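You operate a simulated robot arm through the tools that you are given. There is no shell and no other tool.

You run a simulated robot arm. Do the job below in one go: nothing can be reset, and whatever is moved stays where it is left.

Task
The jar on the screen was scanned twice: void it once, pack it, press DONE.
Fine: VOID on the knob to void, back to PACK before DONE; the small tote beside the scanner; leave the other jars. Set down upright: what you pick out.

Only the result counts: the job must be done as asked and must still hold three seconds after the hand-in. Knocking over, shifting, dropping, spilling or breaking anything else fails it.

Robot
A 5-joint arm with a two-finger parallel gripper, fixed in place. Base frame: the origin is at the foot of the arm, x ahead of it, y to its left, z up; the work surface is at about z = 0.86. Lengths are in m, angles in degrees, forces in N, time in s.
It reaches about 1.134 m from its shoulder. Its first joint turns from -149.0 to 149.0 degrees. Payload 1.57 kg.
Tool frame: the origin (TCP) lies between the finger pads and is the grasp point; the fingertips stand 0.03 m ahead of it; z points along the fingers, y is the line along which they close. The gripper opens to 0.11 m. The fingers are 0.024 m wide and 0.012 m thick; the gripper's body (0.048 by 0.112 m) begins 0.078 m behind the TCP.
Orientation is told as [roll, pitch, yaw] about the base's x, y, z axes, in that order, counted from this pose: with the fingers straight down and closing along the base's y, the tool's x points along the base's -x, its y along +y and its z along -z.

Tools
- The arm moves only by the tool servo_tool. Its argument "targets" is a list of rows, each a list of 7 numbers: the shift along the tool's x, y, z in units of 20 mm (1.0 is 20 mm), then the turn, a rotation vector about the tool's x, y, z in units of 5 degrees (1.0 is 5 degrees), then the opening, from 0 (shut) to 1 (fully open). In form: [[dx, dy, dz, ax, ay, az, grip], ...]. A call has 1 to 20 rows; each row shifts and turns the commanded pose from where the row before left it, along the tool's axes as they then stand. A call with a number of a shift or a turn outside -1 to 1 is refused whole. A row lasts 0.2 s, in which the tool goes at most 0.05 m and 8.6 degrees; a call with a longer step from one row to the next is refused whole, and so is a gripper value outside its range. Where a pose cannot be reached the arm comes as near as it can. A force on the tool above 40 N (or 10 N above the force at the start of the call, whichever is more), or a blocked arm, ends the call early, and 0.2 s more pass. Each finger travels about 0.072 m/s and halts on what it meets, pressing with about 42 N; the grip force reading is that of the motor and also rises with nothing between the fingers. The clock runs only during rows and for 0.2 s after the last one: add rows that do not move to give the fingers time. The reply holds the time, the measured pose of the TCP, the force on the tool along the base axes, the opening and the grip force, in the units named above and with some noise, with the torque about the TCP (base axes, N m) and any sound that the robot's microphone picked up.
- Cameras (640 x 400 px; columns grow to the right, rows downward): "scene" is fixed at [0.219, 0.6491, 1.454]; the picture's right is [-0.94, -0.35, 0.00], its down [-0.16, 0.41, -0.90] and it looks along [0.32, -0.84, -0.44] (base axes); focal length 356 px, centre (320, 200). "wrist" rides on the gripper at [0.07, 0.016, -0.141] in the tool frame; the picture's right is [-0.23, 0.97, 0.00], its down [-0.85, -0.20, -0.48] and it looks along [-0.47, -0.11, 0.88] (tool axes); focal length 222 px, centre (320, 200). There is no depth. A picture from a camera that has moved, and an enlarged one, comes with that camera's place and axes in the base frame and with its lens. The place of the scene camera against the robot may be out by one fixed shift of up to 0.025 m in any direction.
- grab_frame(camera): a new picture of that camera. It takes no simulated time.
- move_column(by): slides the trunk up (or, below 0, down) by that many m; the arm rides with it, the base frame stays. It gives what a move gives, with no picture.
- zoom(camera, box): a new picture of the part [left, top, right, bottom] of that camera's present view, enlarged. It takes no simulated time.
- job_done(): hands the job in; it is judged then, once.

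Nothing tells you positions but the pictures and the camera data. Unless the task says otherwise, let go and move clear before handing in.

The tools are called after "Request:" as name(argument=value, ...) on one line, values as JSON. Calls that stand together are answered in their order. servo_tool: Moves the arm, as the interface text tells. Its arguments: {"type":"object","properties":{"targets":{"type":"array","items":{"type":"array","items":{"type":"number"}}}},"required":["targets"]} The other tools are called the same way: move_column (by) slides the trunk up or down; grab_frame (camera) takes a picture; zoom (camera, box) takes an enlarged picture of a part of a camera's view; job_done () hands the job in.

At the start:

```text
t: 0.0
tcp_pos: [0.4508, -0.3797, 1.1455]
ee_rot: [0.0, 0.0, 0.1]
wrist_force: [0.3, 0.3, 0.7]
ft_torque: [-0.01, -0.02, -0.01]
width: 0.1101
grasp_force: 0.1
trunk travel left (down, up): [-0.878, 0.092]
```

scene: 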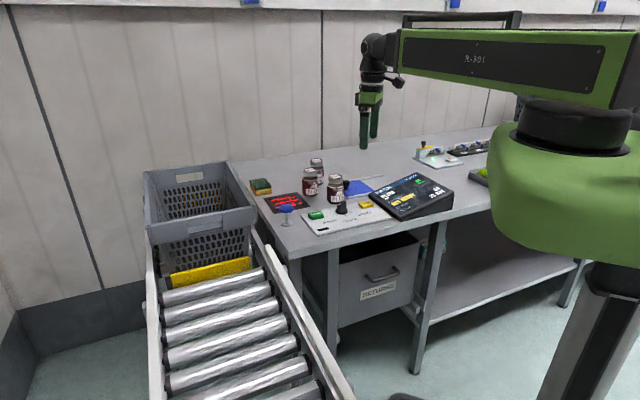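
wrist: 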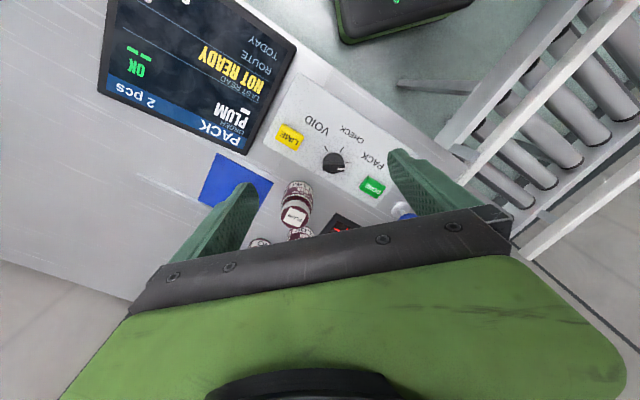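

I see a bench with jars, a scanner, a control panel with a knob and buttons, a tilted screen, and a tote on rollers. I'll look closer before moving.

Request:
zoom(camera="scene", box=[240, 140, 400, 240])

Request:
zoom(camera="scene", box=[360, 160, 460, 223])

Request:
zoom(camera="wrist", box=[100, 0, 420, 250])

Request:
zoom(camera="scene", box=[130, 150, 290, 300])

Request:
zoom(camera="scene", box=[400, 120, 520, 200])

```text
4.00 times, centred on (320, 190) of scene
camera zoom: at [0.219, 0.6491, 1.454], right [-0.94, -0.35, 0.0], down [-0.16, 0.41, -0.9], along [0.32, -0.84, -0.44], focal length 1425 px, centre (320, 240)
```

zoom: 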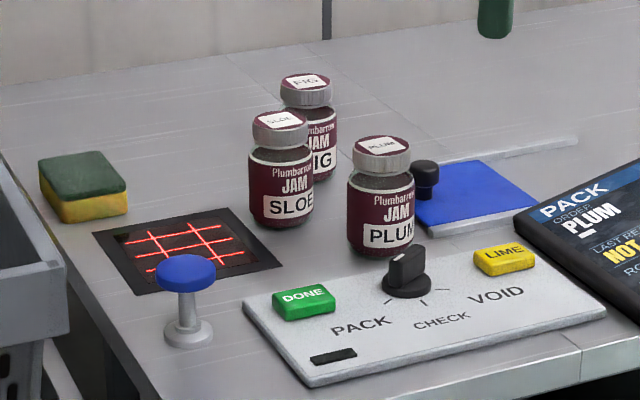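

```text
6.35 times, centred on (410, 192) of scene
camera zoom: at [0.219, 0.6491, 1.454], right [-0.94, -0.35, 0.0], down [-0.16, 0.41, -0.9], along [0.32, -0.84, -0.44], focal length 2261 px, centre (-251, 254)
```

zoom: 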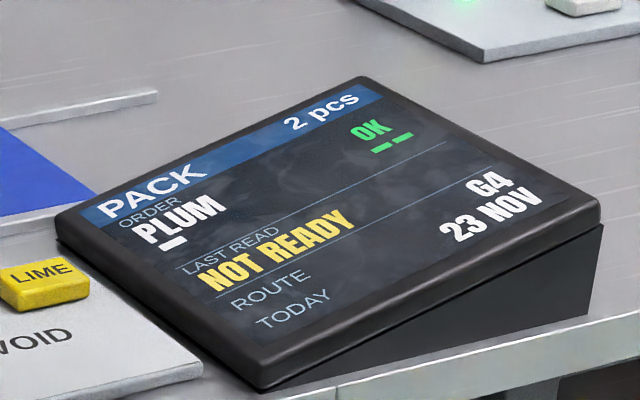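

```text
1.60 times, centred on (260, 125) of wrist
camera zoom: at [0.3808, -0.3635, 1.2866], right [0.23, 0.97, 0.0], down [0.85, -0.2, 0.48], along [0.47, -0.11, -0.88], focal length 355 px, centre (416, 320)
```

zoom: 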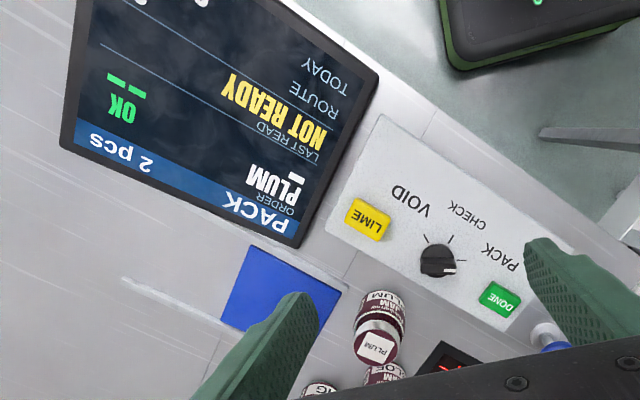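

```text
2.67 times, centred on (210, 225) of scene
camera zoom: at [0.219, 0.6491, 1.454], right [-0.94, -0.35, 0.0], down [-0.16, 0.41, -0.9], along [0.32, -0.84, -0.44], focal length 950 px, centre (613, 133)
```

zoom: 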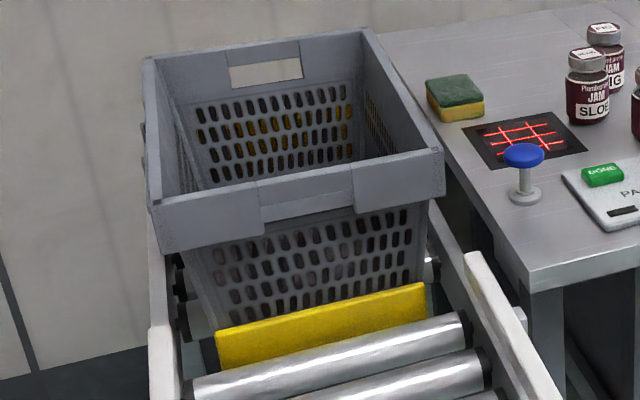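

```text
5.00 times, centred on (460, 160) of scene
camera zoom: at [0.219, 0.6491, 1.454], right [-0.94, -0.35, 0.0], down [-0.16, 0.41, -0.9], along [0.32, -0.84, -0.44], focal length 1781 px, centre (-380, 400)
```

zoom: 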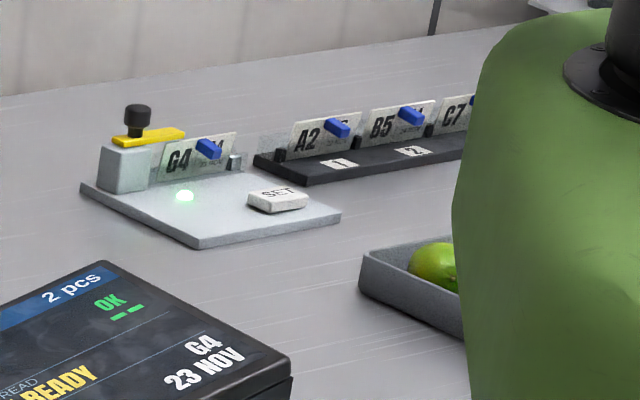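

The screen shows PLUM as the order, with "2 pcs". The plum jar is near (0.58, -0.46), the scanner near (0.75, -0.42), and the tote is farther on the conveyor. I'll move up and forward to see all of it from the wrist.

Request:
servo_tool(targets=[[-0.6, 0, -0.9, 0, 0, 0, 1], [-0.6, 0, -0.9, 0, 0, 0, 1], [-0.6, 0, -0.9, 0, 0, 0, 1], [-0.6, 0, -0.9, 0, 0, 0, 1], [-0.6, 0, -0.9, 0, 0, 0, 1], [-0.6, 0, -0.9, 0, 0, 0, 1], [-0.6, 0, -0.9, 0, 0, 0, 1]])

Request:
grab_frame(camera="wrist")

```text
t: 1.6
tcp_pos: [0.5355, -0.3813, 1.1448]
ee_rot: [0.1, -0.1, -0.1]
wrist_force: [0.1, 0.2, -0.7]
ft_torque: [-0.02, 0.03, 0.03]
width: 0.1101
grasp_force: 0.0
out of reach, approached as far as the arm can: row 1, 2, 3, 4, 5, 6, 7
trunk travel left (down, up): [-0.878, 0.092]
```

```text
taken
camera wrist: at [0.4661, -0.3655, 1.2865], right [0.23, 0.97, 0.0], down [0.85, -0.2, 0.48], along [0.47, -0.11, -0.88], focal length 222 px, centre (320, 200)
```

wrist: 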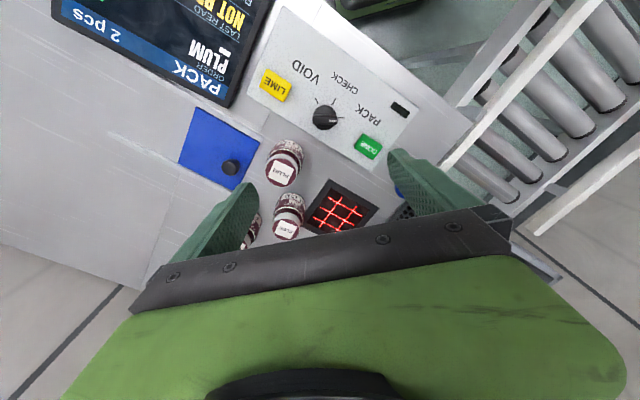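

The upward move was limited, but forward worked. I'll zoom in on the lids, knob and blue pad.

Request:
zoom(camera="wrist", box=[160, 60, 420, 260])

Request:
zoom(camera="wrist", box=[240, 60, 340, 140])

Request:
zoom(camera="scene", box=[300, 170, 380, 220])

Request:
zoom(camera="scene", box=[260, 170, 340, 220])

```text
2.00 times, centred on (290, 160) of wrist
camera zoom: at [0.4661, -0.3655, 1.2865], right [0.23, 0.97, 0.0], down [0.85, -0.2, 0.48], along [0.47, -0.11, -0.88], focal length 444 px, centre (380, 280)
```

zoom: 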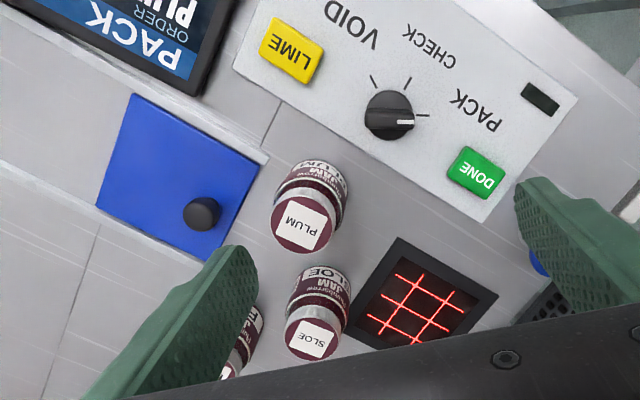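

```text
5.00 times, centred on (290, 100) of wrist
camera zoom: at [0.4661, -0.3655, 1.2865], right [0.23, 0.97, 0.0], down [0.85, -0.2, 0.48], along [0.47, -0.11, -0.88], focal length 1111 px, centre (470, 700)
```

zoom: 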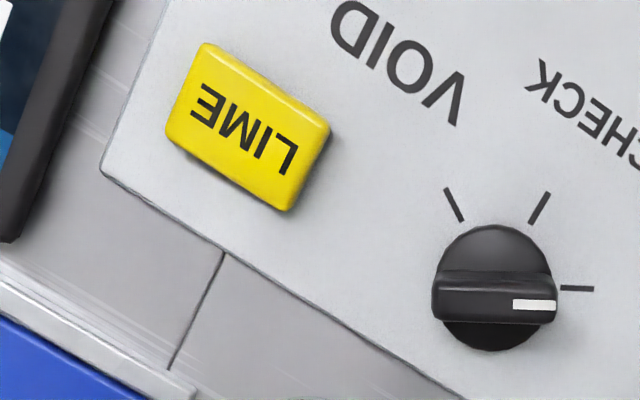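

```text
8.00 times, centred on (340, 195) of scene
camera zoom: at [0.219, 0.6491, 1.454], right [-0.94, -0.35, 0.0], down [-0.16, 0.41, -0.9], along [0.32, -0.84, -0.44], focal length 2849 px, centre (160, 240)
```

zoom: 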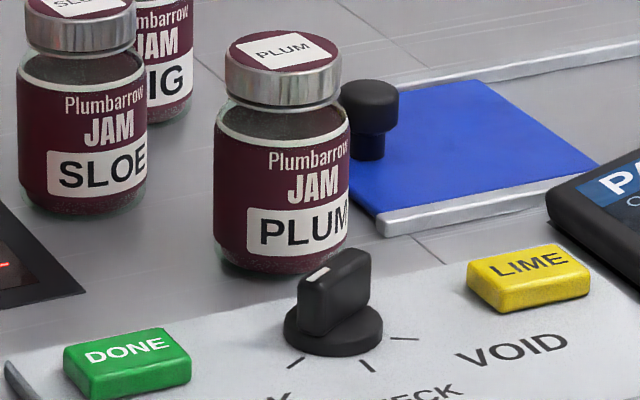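

```text
8.00 times, centred on (300, 195) of scene
camera zoom: at [0.219, 0.6491, 1.454], right [-0.94, -0.35, 0.0], down [-0.16, 0.41, -0.9], along [0.32, -0.84, -0.44], focal length 2849 px, centre (480, 240)
```

zoom: 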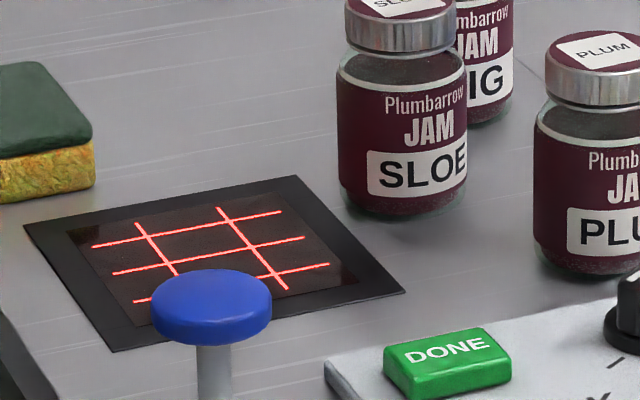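

The knob now points at PACK, and the blue plate with a black handle is a slide between rails. I'll raise the trunk for a wider view, especially of the blue post and the tote.

Request:
move_column(by=0.09)

Request:
grab_frame(camera="wrist")

Request:
grab_frame(camera="scene")

```text
t: 2.9
tcp_pos: [0.5352, -0.3817, 1.2351]
ee_rot: [-0.1, 0.0, 0.0]
wrist_force: [-0.6, 0.3, -0.7]
ft_torque: [-0.01, -0.01, -0.01]
width: 0.1101
grasp_force: 0.0
trunk travel left (down, up): [-0.968, 0.002]
```

```text
taken
camera wrist: at [0.4659, -0.3654, 1.3766], right [0.23, 0.97, 0.0], down [0.85, -0.2, 0.48], along [0.47, -0.11, -0.88], focal length 222 px, centre (320, 200)
```

wrist: 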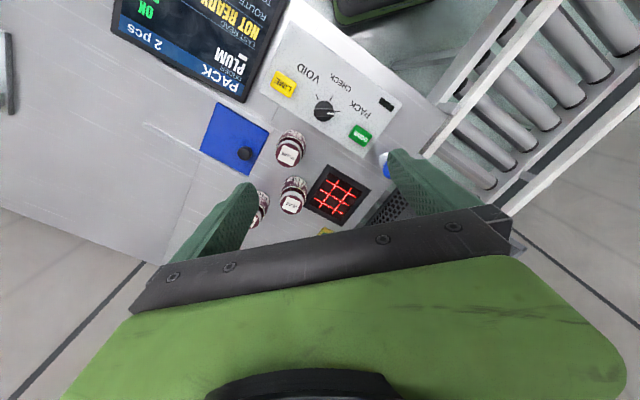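

```text
taken
```

scene: 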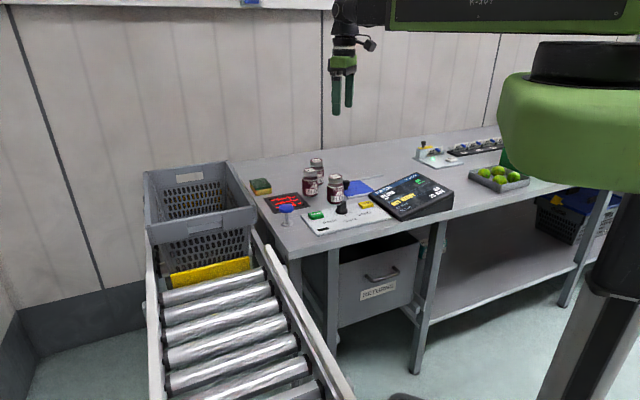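

A second tote sits under the bench, but the one beside the scanner is the grey one on the conveyor. I'll zoom for precise locations.

Request:
zoom(camera="wrist", box=[190, 60, 430, 240])

Request:
zoom(camera="wrist", box=[110, 0, 290, 110])

Request:
zoom(camera="scene", box=[460, 130, 640, 250])

```text
2.22 times, centred on (310, 150) of wrist
camera zoom: at [0.4659, -0.3654, 1.3766], right [0.23, 0.97, 0.0], down [0.85, -0.2, 0.48], along [0.47, -0.11, -0.88], focal length 494 px, centre (342, 311)
```

zoom: 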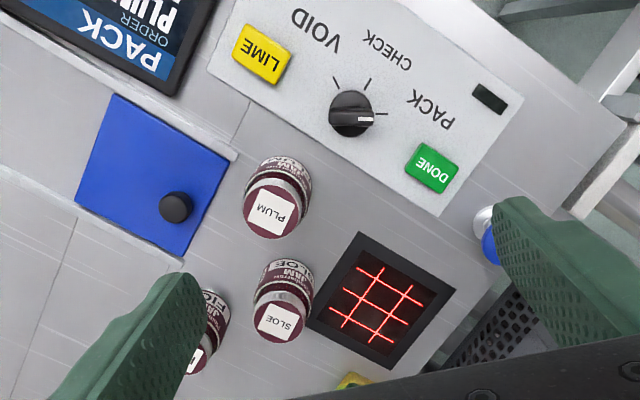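

```text
3.56 times, centred on (200, 55) of wrist
camera zoom: at [0.4659, -0.3654, 1.3766], right [0.23, 0.97, 0.0], down [0.85, -0.2, 0.48], along [0.47, -0.11, -0.88], focal length 790 px, centre (747, 716)
```

zoom: 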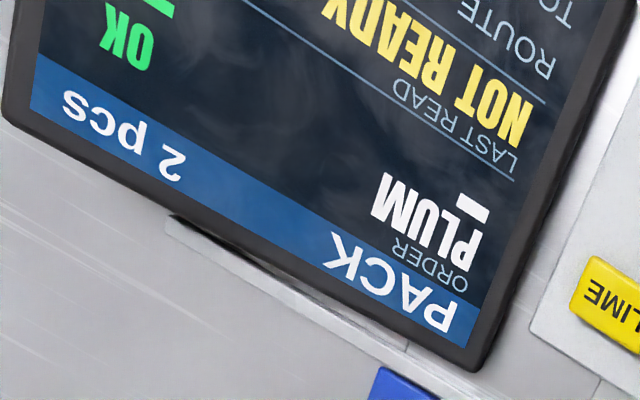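

```text
3.33 times, centred on (550, 190) of scene
camera zoom: at [0.219, 0.6491, 1.454], right [-0.94, -0.35, 0.0], down [-0.16, 0.41, -0.9], along [0.32, -0.84, -0.44], focal length 1187 px, centre (-447, 233)
```

zoom: 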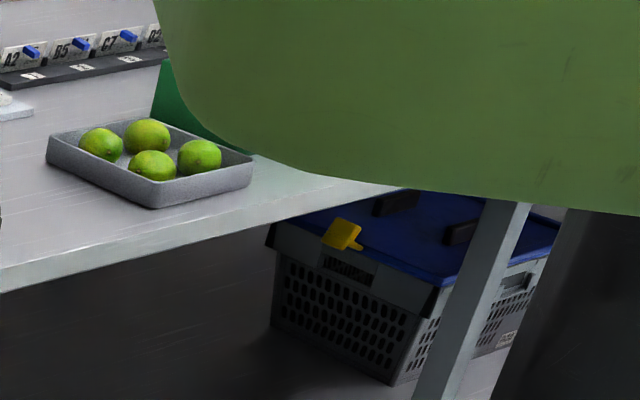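

The knob is near (0.527, -0.370), with PACK at about 75° and VOID at about 195° in the base frame. I'll move above it and spin the gripper so the fingers straddle the knob bar.

Request:
servo_tool(targets=[[0.4, 0.6, 0, 0, 0, 1, 0.6], [0, 0, 0.5, 0, 0, 1, 0.6]])

```text
t: 3.5
tcp_pos: [0.5282, -0.3702, 1.2347]
ee_rot: [0.1, 0.1, -10.0]
wrist_force: [-0.3, -0.3, 0.1]
ft_torque: [-0.01, 0.0, 0.01]
width: 0.0658
grasp_force: 0.1
out of reach, approached as far as the arm can: row 2
trunk travel left (down, up): [-0.968, 0.002]
```

Vertical tool motion isn't available, since this arm works like a SCARA. Height comes from the trunk, so I'll spin first and then lower the column.

Request:
servo_tool(targets=[[0, 0, 0, 0, 0, 1, 0.6], [0, 0, 0, 0, 0, 1, 0.6], [0, 0, 0, 0, 0, 1, 0.6], [0, 0, 0, 0, 0, 1, 0.6], [0, 0, 0, 0, 0, 1, 0.6], [0, 0, 0, 0, 0, 1, 0.6], [0, 0, 0, 0, 0, 1, 0.6], [0, 0, 0, 0, 0, 1, 0.6], [0, 0, 0, 0, 0, 1, 0.6], [0, 0, 0, 0, 0, 1, 0.6], [0, 0, 0, 0, 0, 1, 0.6], [0, 0, 0, 0, 0, 1, 0.6], [0, 0, 0, 0, 0, 1, 0.6], [0, 0, 0, 0, 0, 1, 0.6], [0, 0, 0, 0, 0, 1, 0.6], [0, 0, 0, 0, 0, 1, 0.6], [0, 0, 0, 0, 0, 1, 0.6], [0, 0, 0, 0, 0, 1, 0.6], [0, 0, 0, 0, 0, 1, 0.6]])

Request:
move_column(by=-0.17)

Request:
grab_frame(camera="wrist")

Request:
grab_frame(camera="scene")

```text
t: 7.5
tcp_pos: [0.5277, -0.3706, 1.2348]
ee_rot: [0.0, 0.0, -105.1]
wrist_force: [0.3, 0.1, 0.1]
ft_torque: [0.02, 0.01, 0.02]
width: 0.0658
grasp_force: 0.0
trunk travel left (down, up): [-0.968, 0.002]
```

```text
t: 9.4
tcp_pos: [0.5279, -0.3692, 1.065]
ee_rot: [-0.1, 0.0, -105.1]
wrist_force: [-0.4, -0.3, -0.1]
ft_torque: [0.01, 0.05, -0.02]
width: 0.0661
grasp_force: 0.0
trunk travel left (down, up): [-0.798, 0.172]
```

```text
taken
camera wrist: at [0.5614, -0.3062, 1.2067], right [0.88, -0.47, 0.0], down [-0.41, -0.77, 0.48], along [-0.23, -0.42, -0.88], focal length 222 px, centre (320, 200)
```

wrist: 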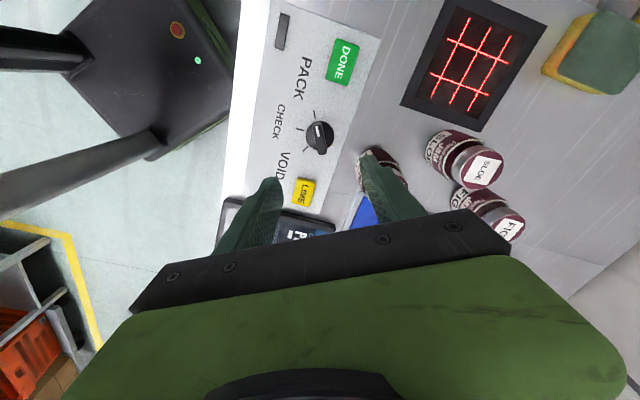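

```text
taken
```

scene: 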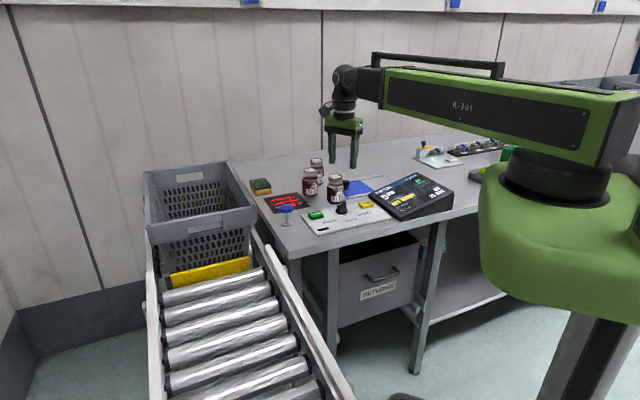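

Request:
zoom(camera="wrist", box=[270, 80, 370, 180])

Request:
zoom(camera="scene", box=[300, 110, 400, 220])

```text
4.00 times, centred on (320, 130) of wrist
camera zoom: at [0.5614, -0.3062, 1.2067], right [0.88, -0.47, 0.0], down [-0.41, -0.77, 0.48], along [-0.23, -0.42, -0.88], focal length 888 px, centre (320, 480)
```

zoom: 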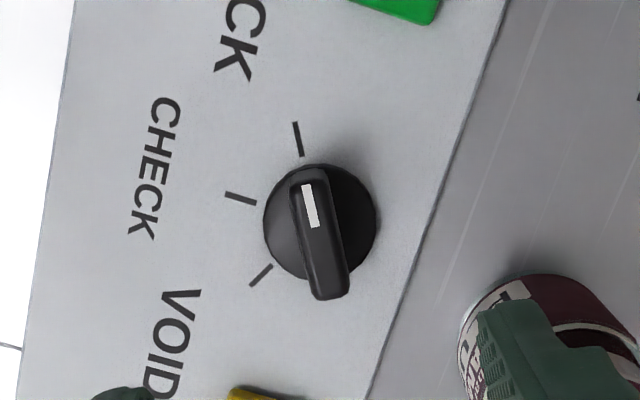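

```text
3.64 times, centred on (350, 165) of scene
camera zoom: at [0.219, 0.6491, 1.454], right [-0.94, -0.35, 0.0], down [-0.16, 0.41, -0.9], along [0.32, -0.84, -0.44], focal length 1295 px, centre (211, 327)
```

zoom: 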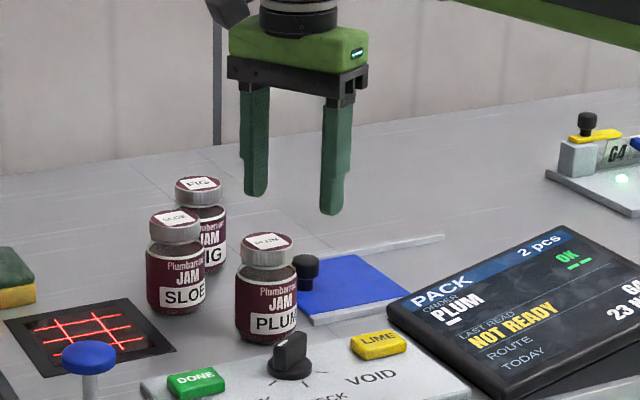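

The TCP is centred over the knob bar at about (0.528, -0.369) and aligned with it. I'll narrow the opening and lower the column so the fingers flank the bar.

Request:
servo_tool(targets=[[0, 0, 0, 0, 0, 0, 0.42], [0, 0, 0, 0, 0, 0, 0.42]])

Request:
move_column(by=-0.135)

Request:
grab_frame(camera="wrist")

Request:
zoom(camera="scene", box=[280, 140, 400, 230])

```text
t: 10.0
tcp_pos: [0.5281, -0.3706, 1.0649]
ee_rot: [0.0, 0.0, -104.9]
wrist_force: [0.2, 0.0, 0.5]
ft_torque: [-0.01, 0.05, -0.04]
width: 0.046
grasp_force: 0.1
trunk travel left (down, up): [-0.798, 0.172]
```

```text
t: 11.6
tcp_pos: [0.5284, -0.3685, 0.9296]
ee_rot: [-0.1, 0.0, -104.9]
wrist_force: [0.6, -0.2, 0.4]
ft_torque: [-0.02, 0.01, -0.04]
width: 0.0464
grasp_force: 0.1
trunk travel left (down, up): [-0.663, 0.307]
```

```text
taken
camera wrist: at [0.5614, -0.3062, 1.0717], right [0.88, -0.47, 0.0], down [-0.41, -0.77, 0.48], along [-0.23, -0.42, -0.88], focal length 222 px, centre (320, 200)
```

wrist: 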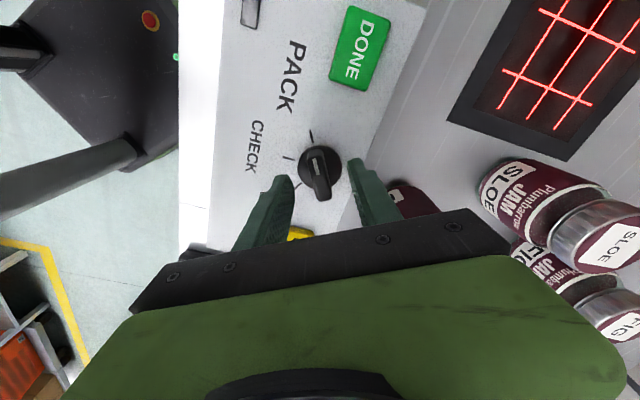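

```text
4.44 times, centred on (340, 185) of scene
camera zoom: at [0.219, 0.6491, 1.454], right [-0.94, -0.35, 0.0], down [-0.16, 0.41, -0.9], along [0.32, -0.84, -0.44], focal length 1583 px, centre (231, 267)
```

zoom: 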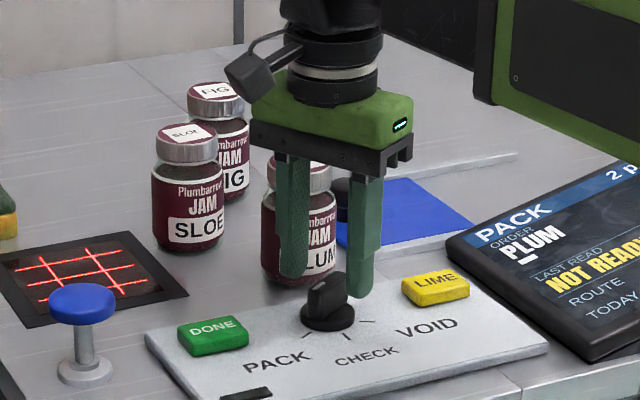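

The fingers straddle the bar with their tips near the top of the knob. I'll lower 12 mm more and close.

Request:
move_column(by=-0.012)

Request:
servo_tool(targets=[[0, 0, 0, 0, 0, 0, 0.25], [0, 0, 0, 0, 0, 0, 0.15], [0, 0, 0, 0, 0, 0, 0.05], [0, 0, 0, 0, 0, 0, 0.05]])

Request:
zoom(camera="wrist", box=[240, 100, 400, 230])

```text
t: 12.2
tcp_pos: [0.5276, -0.3691, 0.9164]
ee_rot: [0.0, 0.0, -104.9]
wrist_force: [1.0, 0.4, -1.3]
ft_torque: [0.01, 0.01, 0.0]
width: 0.0459
grasp_force: 0.1
trunk travel left (down, up): [-0.651, 0.319]
```

```text
t: 13.2
tcp_pos: [0.5277, -0.3694, 0.9165]
ee_rot: [-0.2, -0.1, -105.0]
wrist_force: [-6.7, 3.2, -6.2]
ft_torque: [0.02, 0.12, -0.02]
width: 0.014
grasp_force: 30.3
trunk travel left (down, up): [-0.651, 0.319]
```

```text
3.08 times, centred on (320, 165) of wrist
camera zoom: at [0.5609, -0.3061, 1.0596], right [0.88, -0.47, 0.0], down [-0.41, -0.77, 0.48], along [-0.23, -0.42, -0.88], focal length 684 px, centre (320, 308)
```

zoom: 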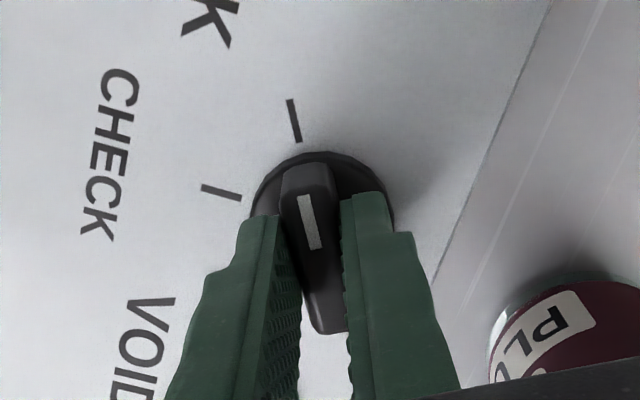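

The bar is gripped at 14 mm. Now I'll rotate counter-clockwise toward VOID, stopping at CHECK to check progress.

Request:
servo_tool(targets=[[0, 0, 0, 0, 0, -1, 0.05], [0, 0, 0, 0, 0, -1, 0.05], [0, 0, 0, 0, 0, -1, 0.05], [0, 0, 0, 0, 0, -1, 0.05], [0, 0, 0, 0, 0, -1, 0.05], [0, 0, 0, 0, 0, -1, 0.05], [0, 0, 0, 0, 0, -1, 0.05], [0, 0, 0, 0, 0, -1, 0.05], [0, 0, 0, 0, 0, -1, 0.05], [0, 0, 0, 0, 0, -1, 0.05], [0, 0, 0, 0, 0, -1, 0.05], [0, 0, 0, 0, 0, -1, 0.05]])

Request:
zoom(camera="wrist", box=[240, 100, 400, 230])

Request:
zoom(camera="scene", box=[280, 140, 460, 230])

```text
t: 15.8
tcp_pos: [0.5261, -0.3701, 0.9174]
ee_rot: [-0.1, 0.2, -45.0]
wrist_force: [-27.5, -1.8, -17.2]
ft_torque: [0.31, 0.87, 0.02]
width: 0.0138
grasp_force: 30.1
trunk travel left (down, up): [-0.651, 0.319]
```

```text
3.08 times, centred on (320, 165) of wrist
camera zoom: at [0.4877, -0.3094, 1.0602], right [0.85, 0.53, 0.0], down [0.46, -0.75, 0.48], along [0.25, -0.4, -0.88], focal length 684 px, centre (320, 308)
```

zoom: 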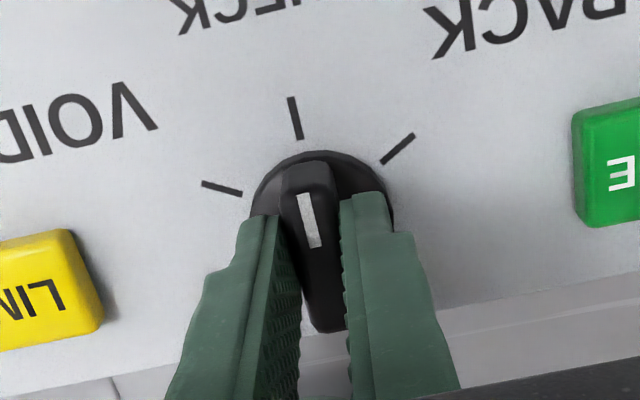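

```text
3.56 times, centred on (370, 185) of scene
camera zoom: at [0.219, 0.6491, 1.454], right [-0.94, -0.35, 0.0], down [-0.16, 0.41, -0.9], along [0.32, -0.84, -0.44], focal length 1266 px, centre (142, 253)
```

zoom: 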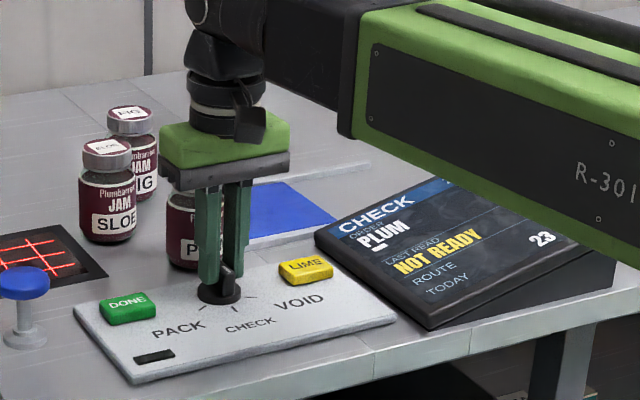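

The screen now reads CHECK, so the knob turns properly. Lateral force is building, so I'll correct the centre slightly and go on to VOID.

Request:
servo_tool(targets=[[0.055, -0.09, 0, 0, 0, 0, 0.05], [0, 0, 0, 0, 0, -1, 0.05], [0, 0, 0, 0, 0, -1, 0.05], [0, 0, 0, 0, 0, -1, 0.05], [0, 0, 0, 0, 0, -1, 0.05]])

```text
t: 17.0
tcp_pos: [0.5247, -0.3695, 0.9184]
ee_rot: [-0.1, -0.1, -24.9]
wrist_force: [-10.0, -5.3, 4.1]
ft_torque: [0.26, 0.83, -0.01]
width: 0.0139
grasp_force: 30.5
trunk travel left (down, up): [-0.651, 0.319]
```

Request:
servo_tool(targets=[[0, 0, 0, 0, 0, -1, 0.05], [0, 0, 0, 0, 0, -1, 0.05], [0, 0, 0, 0, 0, -1, 0.05], [0, 0, 0, 0, 0, -1, 0.05], [0, 0, 0, 0, 0, -1, 0.05], [0, 0, 0, 0, 0, -1, 0.05], [0, 0, 0, 0, 0, -1, 0.05], [0, 0, 0, 0, 0, -1, 0.05]])

Request:
zoom(camera="wrist", box=[240, 100, 400, 230])

Request:
zoom(camera="scene", box=[280, 140, 460, 230])

```text
t: 18.8
tcp_pos: [0.5239, -0.372, 0.9185]
ee_rot: [-0.1, -0.1, 15.0]
wrist_force: [-3.2, -26.0, 21.3]
ft_torque: [-0.31, -0.43, -0.07]
width: 0.0139
grasp_force: 30.8
trunk travel left (down, up): [-0.651, 0.319]
```

```text
3.08 times, centred on (320, 165) of wrist
camera zoom: at [0.453, -0.3738, 1.06], right [-0.03, 1.0, 0.0], down [0.88, 0.03, 0.48], along [0.48, 0.01, -0.88], focal length 684 px, centre (320, 308)
```

zoom: 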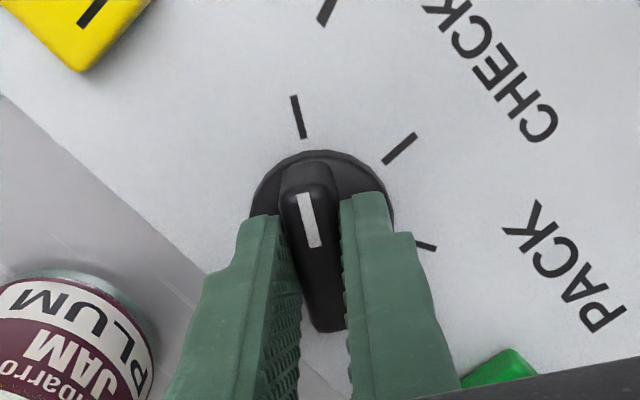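

```text
3.56 times, centred on (370, 185) of scene
camera zoom: at [0.219, 0.6491, 1.454], right [-0.94, -0.35, 0.0], down [-0.16, 0.41, -0.9], along [0.32, -0.84, -0.44], focal length 1266 px, centre (142, 253)
```

zoom: 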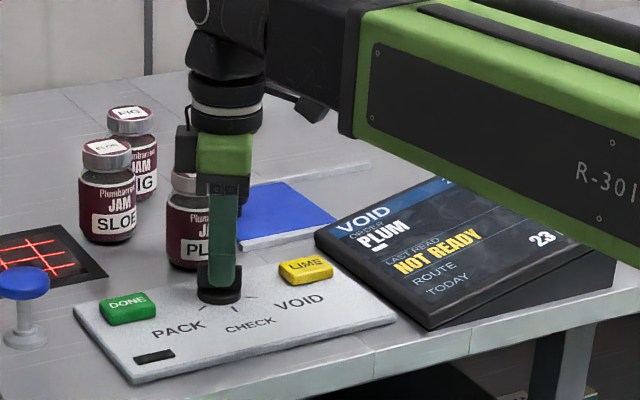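

The knob is at VOID and the screen agrees. I'll release, raise, and look for the jar position and readout.

Request:
servo_tool(targets=[[0, 0, 0, 0, 0, 0, 0.3], [0, 0, 0, 0, 0, 0, 0.4], [0, 0, 0, 0, 0, 0, 0.4]])

Request:
move_column(by=0.2)

Request:
grab_frame(camera="wrist")

Request:
zoom(camera="scene", box=[240, 140, 460, 230])

```text
t: 19.6
tcp_pos: [0.5274, -0.3698, 0.9185]
ee_rot: [0.0, -0.1, 15.0]
wrist_force: [-0.2, 0.2, -0.3]
ft_torque: [-0.01, 0.0, 0.01]
width: 0.044
grasp_force: 0.1
trunk travel left (down, up): [-0.651, 0.319]
```

```text
t: 21.8
tcp_pos: [0.5257, -0.3701, 1.1177]
ee_rot: [0.0, 0.0, 14.9]
wrist_force: [0.1, -0.3, 0.9]
ft_torque: [0.01, 0.0, -0.01]
width: 0.0439
grasp_force: 0.1
trunk travel left (down, up): [-0.851, 0.119]
```

```text
taken
camera wrist: at [0.4545, -0.3719, 1.2596], right [-0.03, 1.0, 0.0], down [0.88, 0.03, 0.48], along [0.48, 0.02, -0.88], focal length 222 px, centre (320, 200)
```

wrist: 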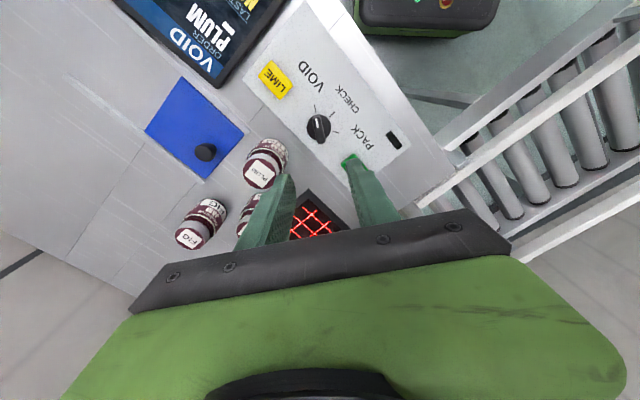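

```text
2.91 times, centred on (350, 185) of scene
camera zoom: at [0.219, 0.6491, 1.454], right [-0.94, -0.35, 0.0], down [-0.16, 0.41, -0.9], along [0.32, -0.84, -0.44], focal length 1036 px, centre (233, 244)
```

zoom: 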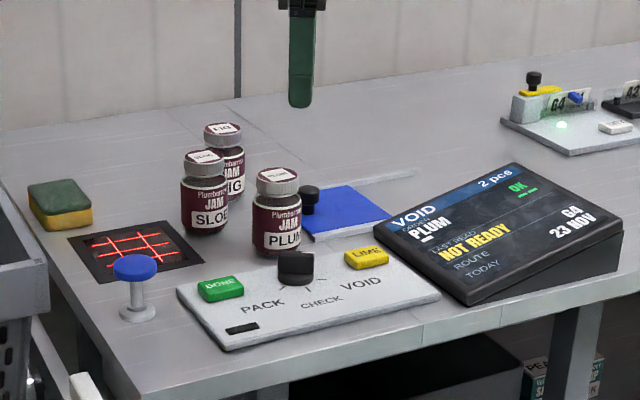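

The knob is at VOID with 2 pcs still shown. Now I'll move over the plum jar at about (0.575, -0.454), with the fingers closing along the free 45° direction.

Request:
servo_tool(targets=[[0, 0, 0, 0, 0, 1, 0.8], [0, 0, 0, 0, 0, 1, 0.8], [0, 0, 0, 0, 0, 1, 0.8], [0, 0, 0, 0, 0, 1, 0.8], [0, 0, 0, 0, 0, 1, 0.8], [0, 0, 0, 0, 0, 1, 0.8], [0, 0, 0, 0, 0, 1, 0.8], [0, 0, 0, 0, 0, 1, 0.8], [0, 0, 0, 0, 0, 1, 0.8], [0, 0, 0, 0, 0, 1, 0.8], [0, 0, 0, 0, 0, 1, 0.8], [0, 0, 0, 0, 0, 1, 0.8], [-0.94, -0.25, 0, 0, 0, 0, 0.8], [-0.94, -0.25, 0, 0, 0, 0, 0.8], [-0.94, -0.25, 0, 0, 0, 0, 0.8], [-0.94, -0.25, 0, 0, 0, 0, 0.8], [-0.94, -0.25, 0, 0, 0, 0, 0.8]])

Request:
grab_frame(camera="wrist")

```text
t: 25.4
tcp_pos: [0.5764, -0.4542, 1.1167]
ee_rot: [0.1, 0.0, -45.0]
wrist_force: [0.2, -0.8, 0.3]
ft_torque: [0.02, 0.01, -0.01]
width: 0.0877
grasp_force: 0.1
trunk travel left (down, up): [-0.851, 0.119]
```

```text
taken
camera wrist: at [0.5377, -0.3932, 1.2594], right [0.85, 0.53, 0.0], down [0.46, -0.75, 0.48], along [0.25, -0.41, -0.88], focal length 222 px, centre (320, 200)
```

wrist: 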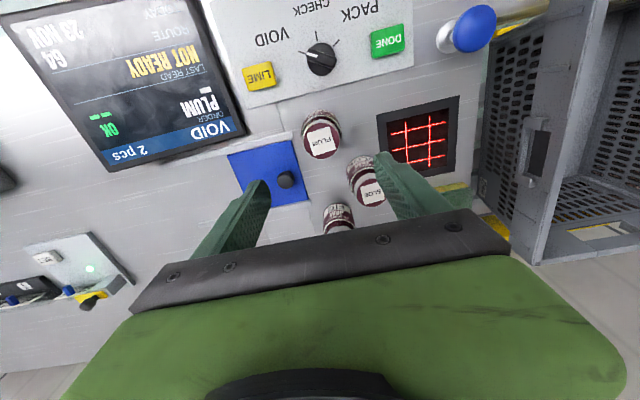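

Request:
zoom(camera="wrist", box=[270, 90, 390, 210])

Request:
zoom(camera="wrist", box=[360, 0, 640, 270])

```text
3.33 times, centred on (330, 150) of wrist
camera zoom: at [0.5377, -0.3932, 1.2594], right [0.85, 0.53, 0.0], down [0.46, -0.75, 0.48], along [0.25, -0.41, -0.88], focal length 740 px, centre (287, 367)
```

zoom: 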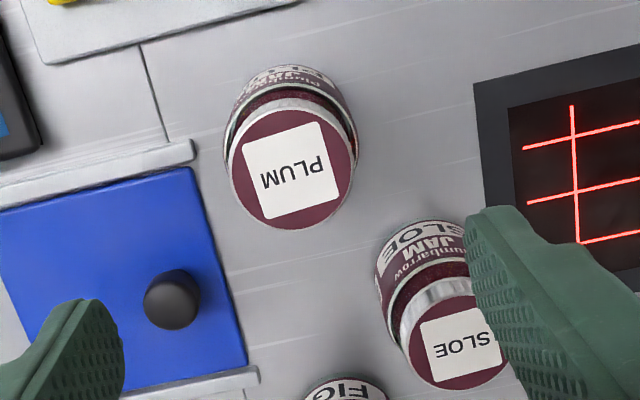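

```text
1.48 times, centred on (500, 135) of wrist
camera zoom: at [0.5377, -0.3932, 1.2594], right [0.85, 0.53, 0.0], down [0.46, -0.75, 0.48], along [0.25, -0.41, -0.88], focal length 329 px, centre (53, 296)
```

zoom: 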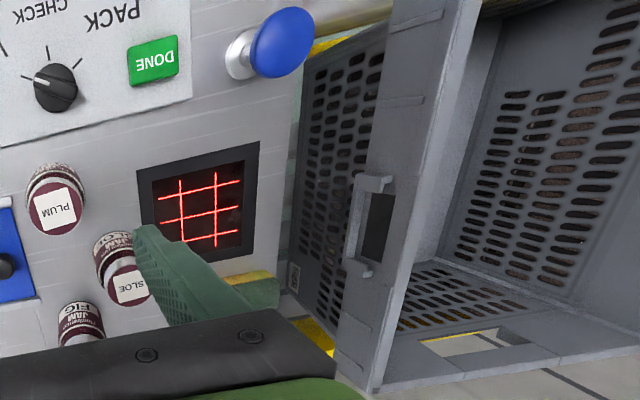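

The TCP is centred on the plum jar within 2 mm. Next I'll lower around its body, check the view, and close.

Request:
servo_tool(targets=[[0.03, 0.06, 0, 0, 0, 0, 0.8]])

Request:
move_column(by=-0.19)

Request:
grab_frame(camera="wrist")

Request:
zoom(camera="scene", box=[280, 120, 400, 220])

```text
t: 25.8
tcp_pos: [0.5758, -0.4524, 1.1173]
ee_rot: [0.0, 0.0, -44.9]
wrist_force: [0.2, 0.5, -0.4]
ft_torque: [0.0, 0.0, -0.02]
width: 0.0881
grasp_force: 0.0
trunk travel left (down, up): [-0.851, 0.119]
```

```text
t: 27.9
tcp_pos: [0.5761, -0.4512, 0.9279]
ee_rot: [-0.1, 0.1, -44.9]
wrist_force: [0.1, 0.6, 0.1]
ft_torque: [0.0, 0.01, 0.0]
width: 0.0878
grasp_force: 0.0
trunk travel left (down, up): [-0.661, 0.309]
```

```text
taken
camera wrist: at [0.5379, -0.3916, 1.0697], right [0.85, 0.53, 0.0], down [0.46, -0.75, 0.48], along [0.25, -0.41, -0.88], focal length 222 px, centre (320, 200)
```

wrist: 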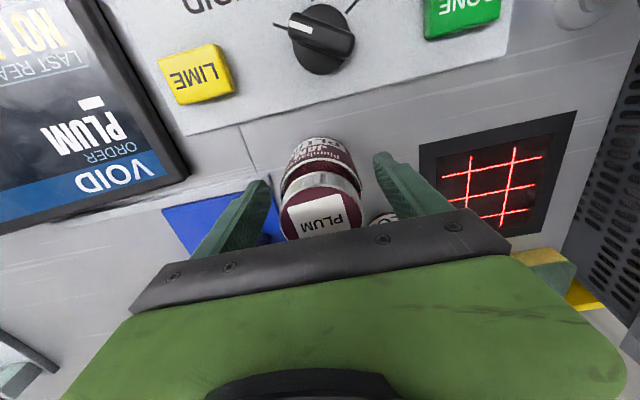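

```text
4.00 times, centred on (340, 170) of scene
camera zoom: at [0.219, 0.6491, 1.454], right [-0.94, -0.35, 0.0], down [-0.16, 0.41, -0.9], along [0.32, -0.84, -0.44], focal length 1425 px, centre (240, 320)
```

zoom: 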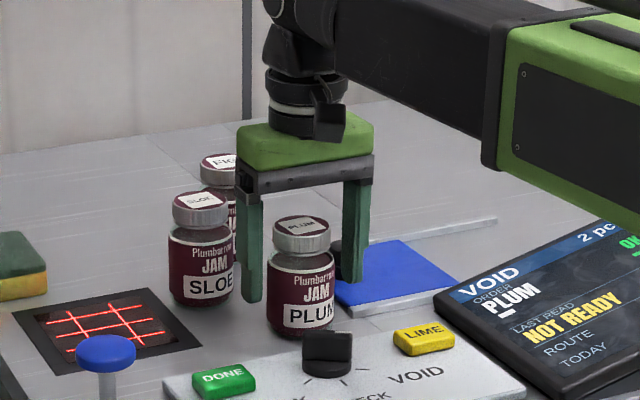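

Request:
zoom(camera="wrist", box=[240, 120, 400, 250])

Request:
zoom(camera="scene", box=[320, 150, 380, 210])

```text
3.08 times, centred on (320, 185) of wrist
camera zoom: at [0.5379, -0.3916, 1.0697], right [0.85, 0.53, 0.0], down [0.46, -0.75, 0.48], along [0.25, -0.41, -0.88], focal length 684 px, centre (320, 246)
```

zoom: 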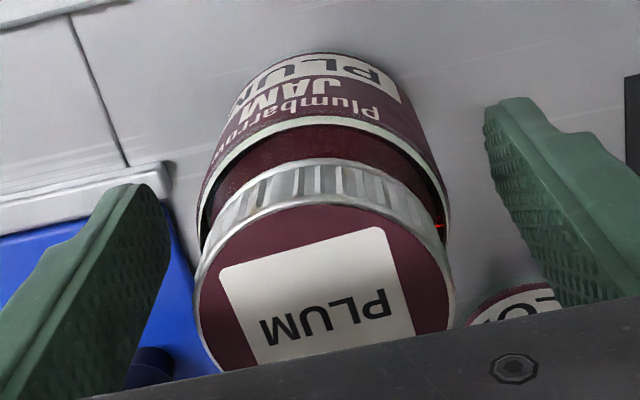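

```text
6.67 times, centred on (350, 180) of scene
camera zoom: at [0.219, 0.6491, 1.454], right [-0.94, -0.35, 0.0], down [-0.16, 0.41, -0.9], along [0.32, -0.84, -0.44], focal length 2374 px, centre (120, 333)
```

zoom: 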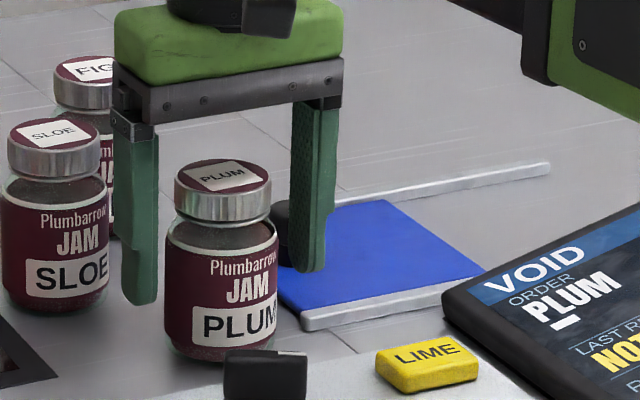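

The jar centre works out to about (0.578, -0.454) with its top near 0.955. I'll make a small correction, lower a little, and close on the body.

Request:
servo_tool(targets=[[-0.15, 0, 0, 0, 0, 0, 0.8]])

Request:
move_column(by=-0.006)

Request:
servo_tool(targets=[[0, 0, 0, 0, 0, 0, 0.65], [0, 0, 0, 0, 0, 0, 0.55], [0, 0, 0, 0, 0, 0, 0.45], [0, 0, 0, 0, 0, 0, 0.4], [0, 0, 0, 0, 0, 0, 0.4], [0, 0, 0, 0, 0, 0, 0.4]])

Request:
grab_frame(camera="wrist")

```text
t: 28.2
tcp_pos: [0.5787, -0.453, 0.9287]
ee_rot: [0.1, 0.0, -45.0]
wrist_force: [-0.4, -0.3, 0.2]
ft_torque: [0.0, 0.01, 0.01]
width: 0.0881
grasp_force: 0.1
trunk travel left (down, up): [-0.661, 0.309]
```

```text
t: 28.8
tcp_pos: [0.5786, -0.4548, 0.9219]
ee_rot: [0.0, 0.1, -45.1]
wrist_force: [0.2, 0.6, 0.0]
ft_torque: [0.01, -0.02, 0.0]
width: 0.0881
grasp_force: 0.0
trunk travel left (down, up): [-0.655, 0.315]
```

```text
t: 30.2
tcp_pos: [0.5774, -0.4542, 0.9221]
ee_rot: [-0.1, 0.1, -45.0]
wrist_force: [-0.7, -1.0, 0.5]
ft_torque: [-0.07, 0.09, -0.04]
width: 0.0593
grasp_force: 41.9
trunk travel left (down, up): [-0.655, 0.315]
```

```text
taken
camera wrist: at [0.5402, -0.3936, 1.0636], right [0.85, 0.53, 0.0], down [0.46, -0.75, 0.48], along [0.25, -0.41, -0.88], focal length 222 px, centre (320, 200)
```

wrist: 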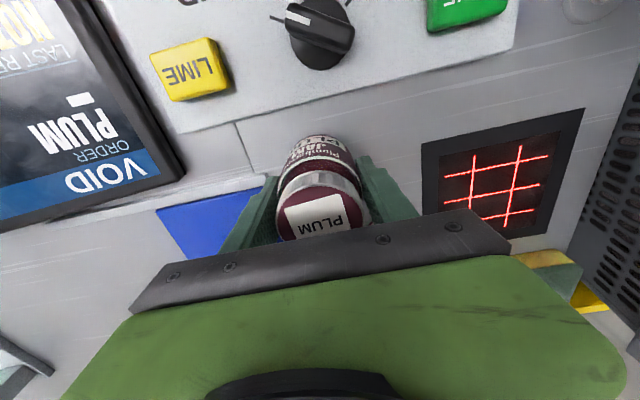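

The plum jar is gripped at 59 mm. I'll lift it straight up and check.

Request:
move_column(by=0.14)

Request:
grab_frame(camera="scene")

Request:
zoom(camera="wrist", box=[200, 80, 640, 300])

```text
t: 31.9
tcp_pos: [0.5785, -0.4548, 1.0625]
ee_rot: [0.0, 0.0, -45.0]
wrist_force: [-0.2, -0.5, -3.2]
ft_torque: [-0.04, 0.01, -0.01]
width: 0.0593
grasp_force: 41.6
trunk travel left (down, up): [-0.795, 0.175]
```

```text
taken
```

scene: 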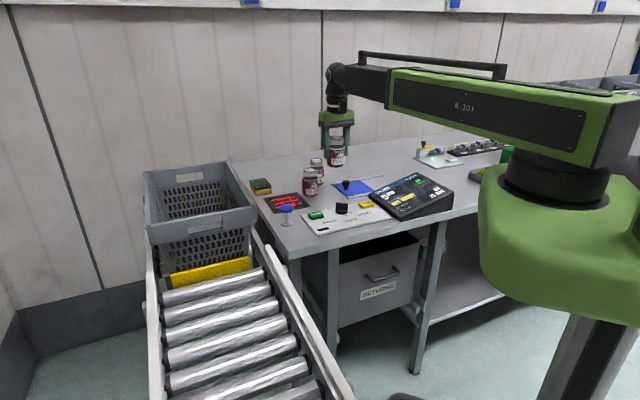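

```text
1.45 times, centred on (420, 190) of wrist
camera zoom: at [0.5405, -0.3937, 1.2034], right [0.85, 0.53, 0.0], down [0.46, -0.75, 0.48], along [0.25, -0.41, -0.88], focal length 323 px, centre (174, 214)
```

zoom: 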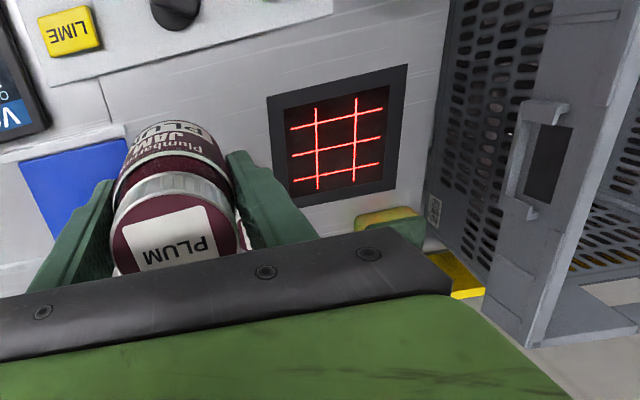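

The jar is up and clear. I'll carry it over the scanner at about (0.739, -0.381) while still high and watch for any reading.

Request:
servo_tool(targets=[[-0.311, 0.827, 0, 0, 0, 0, 0.4], [-0.311, 0.827, 0, 0, 0, 0, 0.4], [-0.311, 0.827, 0, 0, 0, 0, 0.4], [-0.311, 0.827, 0, 0, 0, 0, 0.4], [-0.311, 0.827, 0, 0, 0, 0, 0.4], [-0.311, 0.827, 0, 0, 0, 0, 0.4], [-0.311, 0.827, 0, 0, 0, 0, 0.4], [-0.311, 0.827, 0, 0, 0, 0, 0.4], [-0.311, 0.827, 0, 0, 0, 0, 0.4], [-0.311, 0.827, 0, 0, 0, 0, 0.4]])

Request:
zoom(camera="scene", box=[240, 110, 460, 230])

Request:
grab_frame(camera="wrist")

```text
t: 34.1
tcp_pos: [0.7381, -0.381, 1.061]
ee_rot: [-0.1, 0.0, -45.1]
wrist_force: [0.3, -0.3, -3.8]
ft_torque: [0.0, 0.01, -0.01]
width: 0.0593
grasp_force: 42.1
trunk travel left (down, up): [-0.795, 0.175]
```

```text
2.91 times, centred on (350, 170) of scene
camera zoom: at [0.219, 0.6491, 1.454], right [-0.94, -0.35, 0.0], down [-0.16, 0.41, -0.9], along [0.32, -0.84, -0.44], focal length 1036 px, centre (233, 287)
```

zoom: 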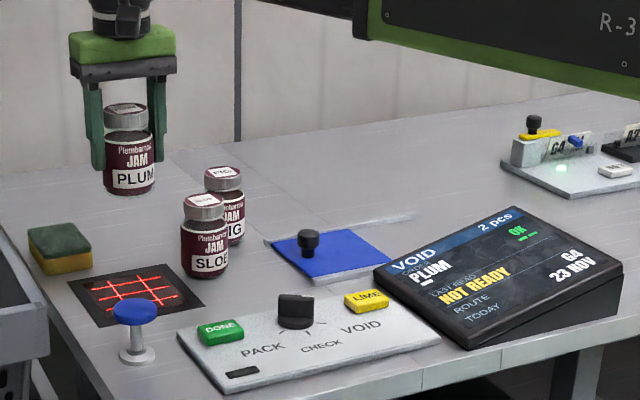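

```text
taken
camera wrist: at [0.7013, -0.3211, 1.2033], right [0.85, 0.53, 0.0], down [0.46, -0.75, 0.48], along [0.25, -0.41, -0.88], focal length 222 px, centre (320, 200)
```

wrist: 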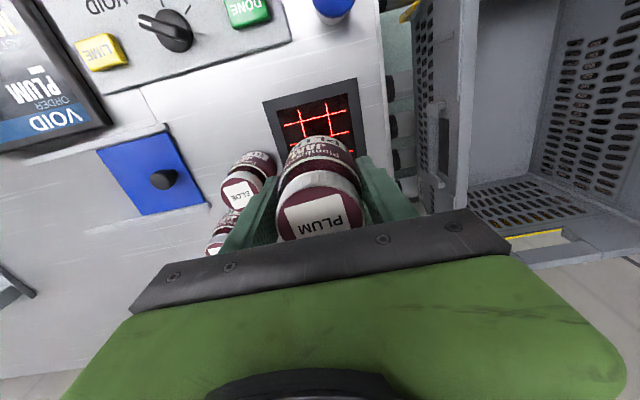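

No reading yet at this height. I'll lower in steps over the scanner, checking for a beep and the count.

Request:
move_column(by=-0.07)

Request:
zoom(camera="scene", box=[240, 110, 460, 230])

```text
t: 35.1
tcp_pos: [0.7389, -0.382, 0.99]
ee_rot: [0.0, 0.0, -45.1]
wrist_force: [-0.4, 0.2, -3.3]
ft_torque: [0.03, 0.0, 0.01]
width: 0.0591
grasp_force: 42.2
trunk travel left (down, up): [-0.725, 0.245]
```

```text
2.91 times, centred on (350, 170) of scene
camera zoom: at [0.219, 0.6491, 1.454], right [-0.94, -0.35, 0.0], down [-0.16, 0.41, -0.9], along [0.32, -0.84, -0.44], focal length 1036 px, centre (233, 287)
```

zoom: 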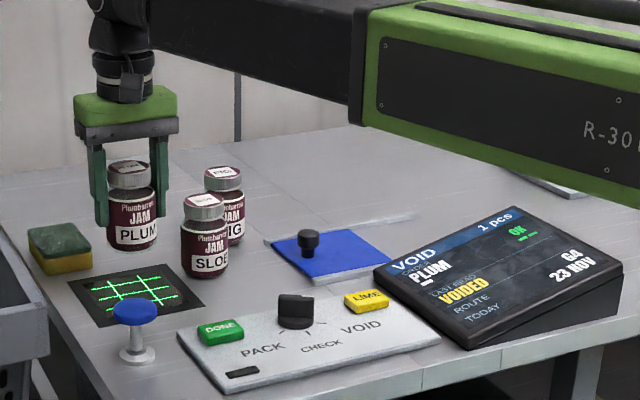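

It was voided exactly once: the screen shows "1 pcs" and "VOIDED". I'll lift straight out of the scan zone, and the jar must not come back over it.

Request:
move_column(by=0.16)

Request:
zoom(camera="scene", box=[240, 110, 460, 230])

Request:
grab_frame(camera="wrist")

```text
t: 37.0
tcp_pos: [0.7388, -0.3816, 1.1509]
ee_rot: [-0.1, 0.0, -45.0]
wrist_force: [0.1, 0.0, -3.5]
ft_torque: [0.0, -0.01, -0.01]
width: 0.059
grasp_force: 42.2
trunk travel left (down, up): [-0.885, 0.085]
```

```text
2.91 times, centred on (350, 170) of scene
camera zoom: at [0.219, 0.6491, 1.454], right [-0.94, -0.35, 0.0], down [-0.16, 0.41, -0.9], along [0.32, -0.84, -0.44], focal length 1036 px, centre (233, 287)
```

zoom: 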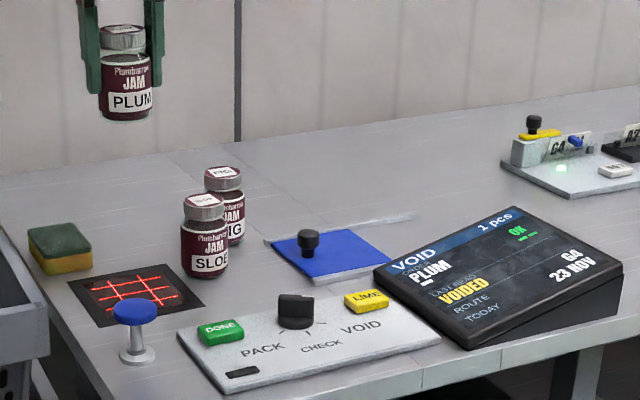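

```text
taken
camera wrist: at [0.701, -0.321, 1.2933], right [0.85, 0.53, 0.0], down [0.46, -0.75, 0.48], along [0.25, -0.41, -0.88], focal length 222 px, centre (320, 200)
```

wrist: 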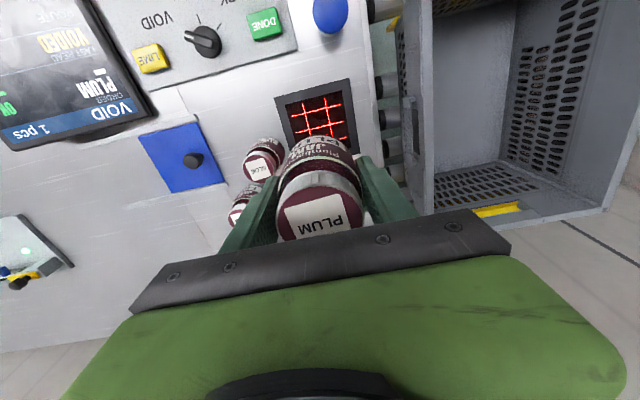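

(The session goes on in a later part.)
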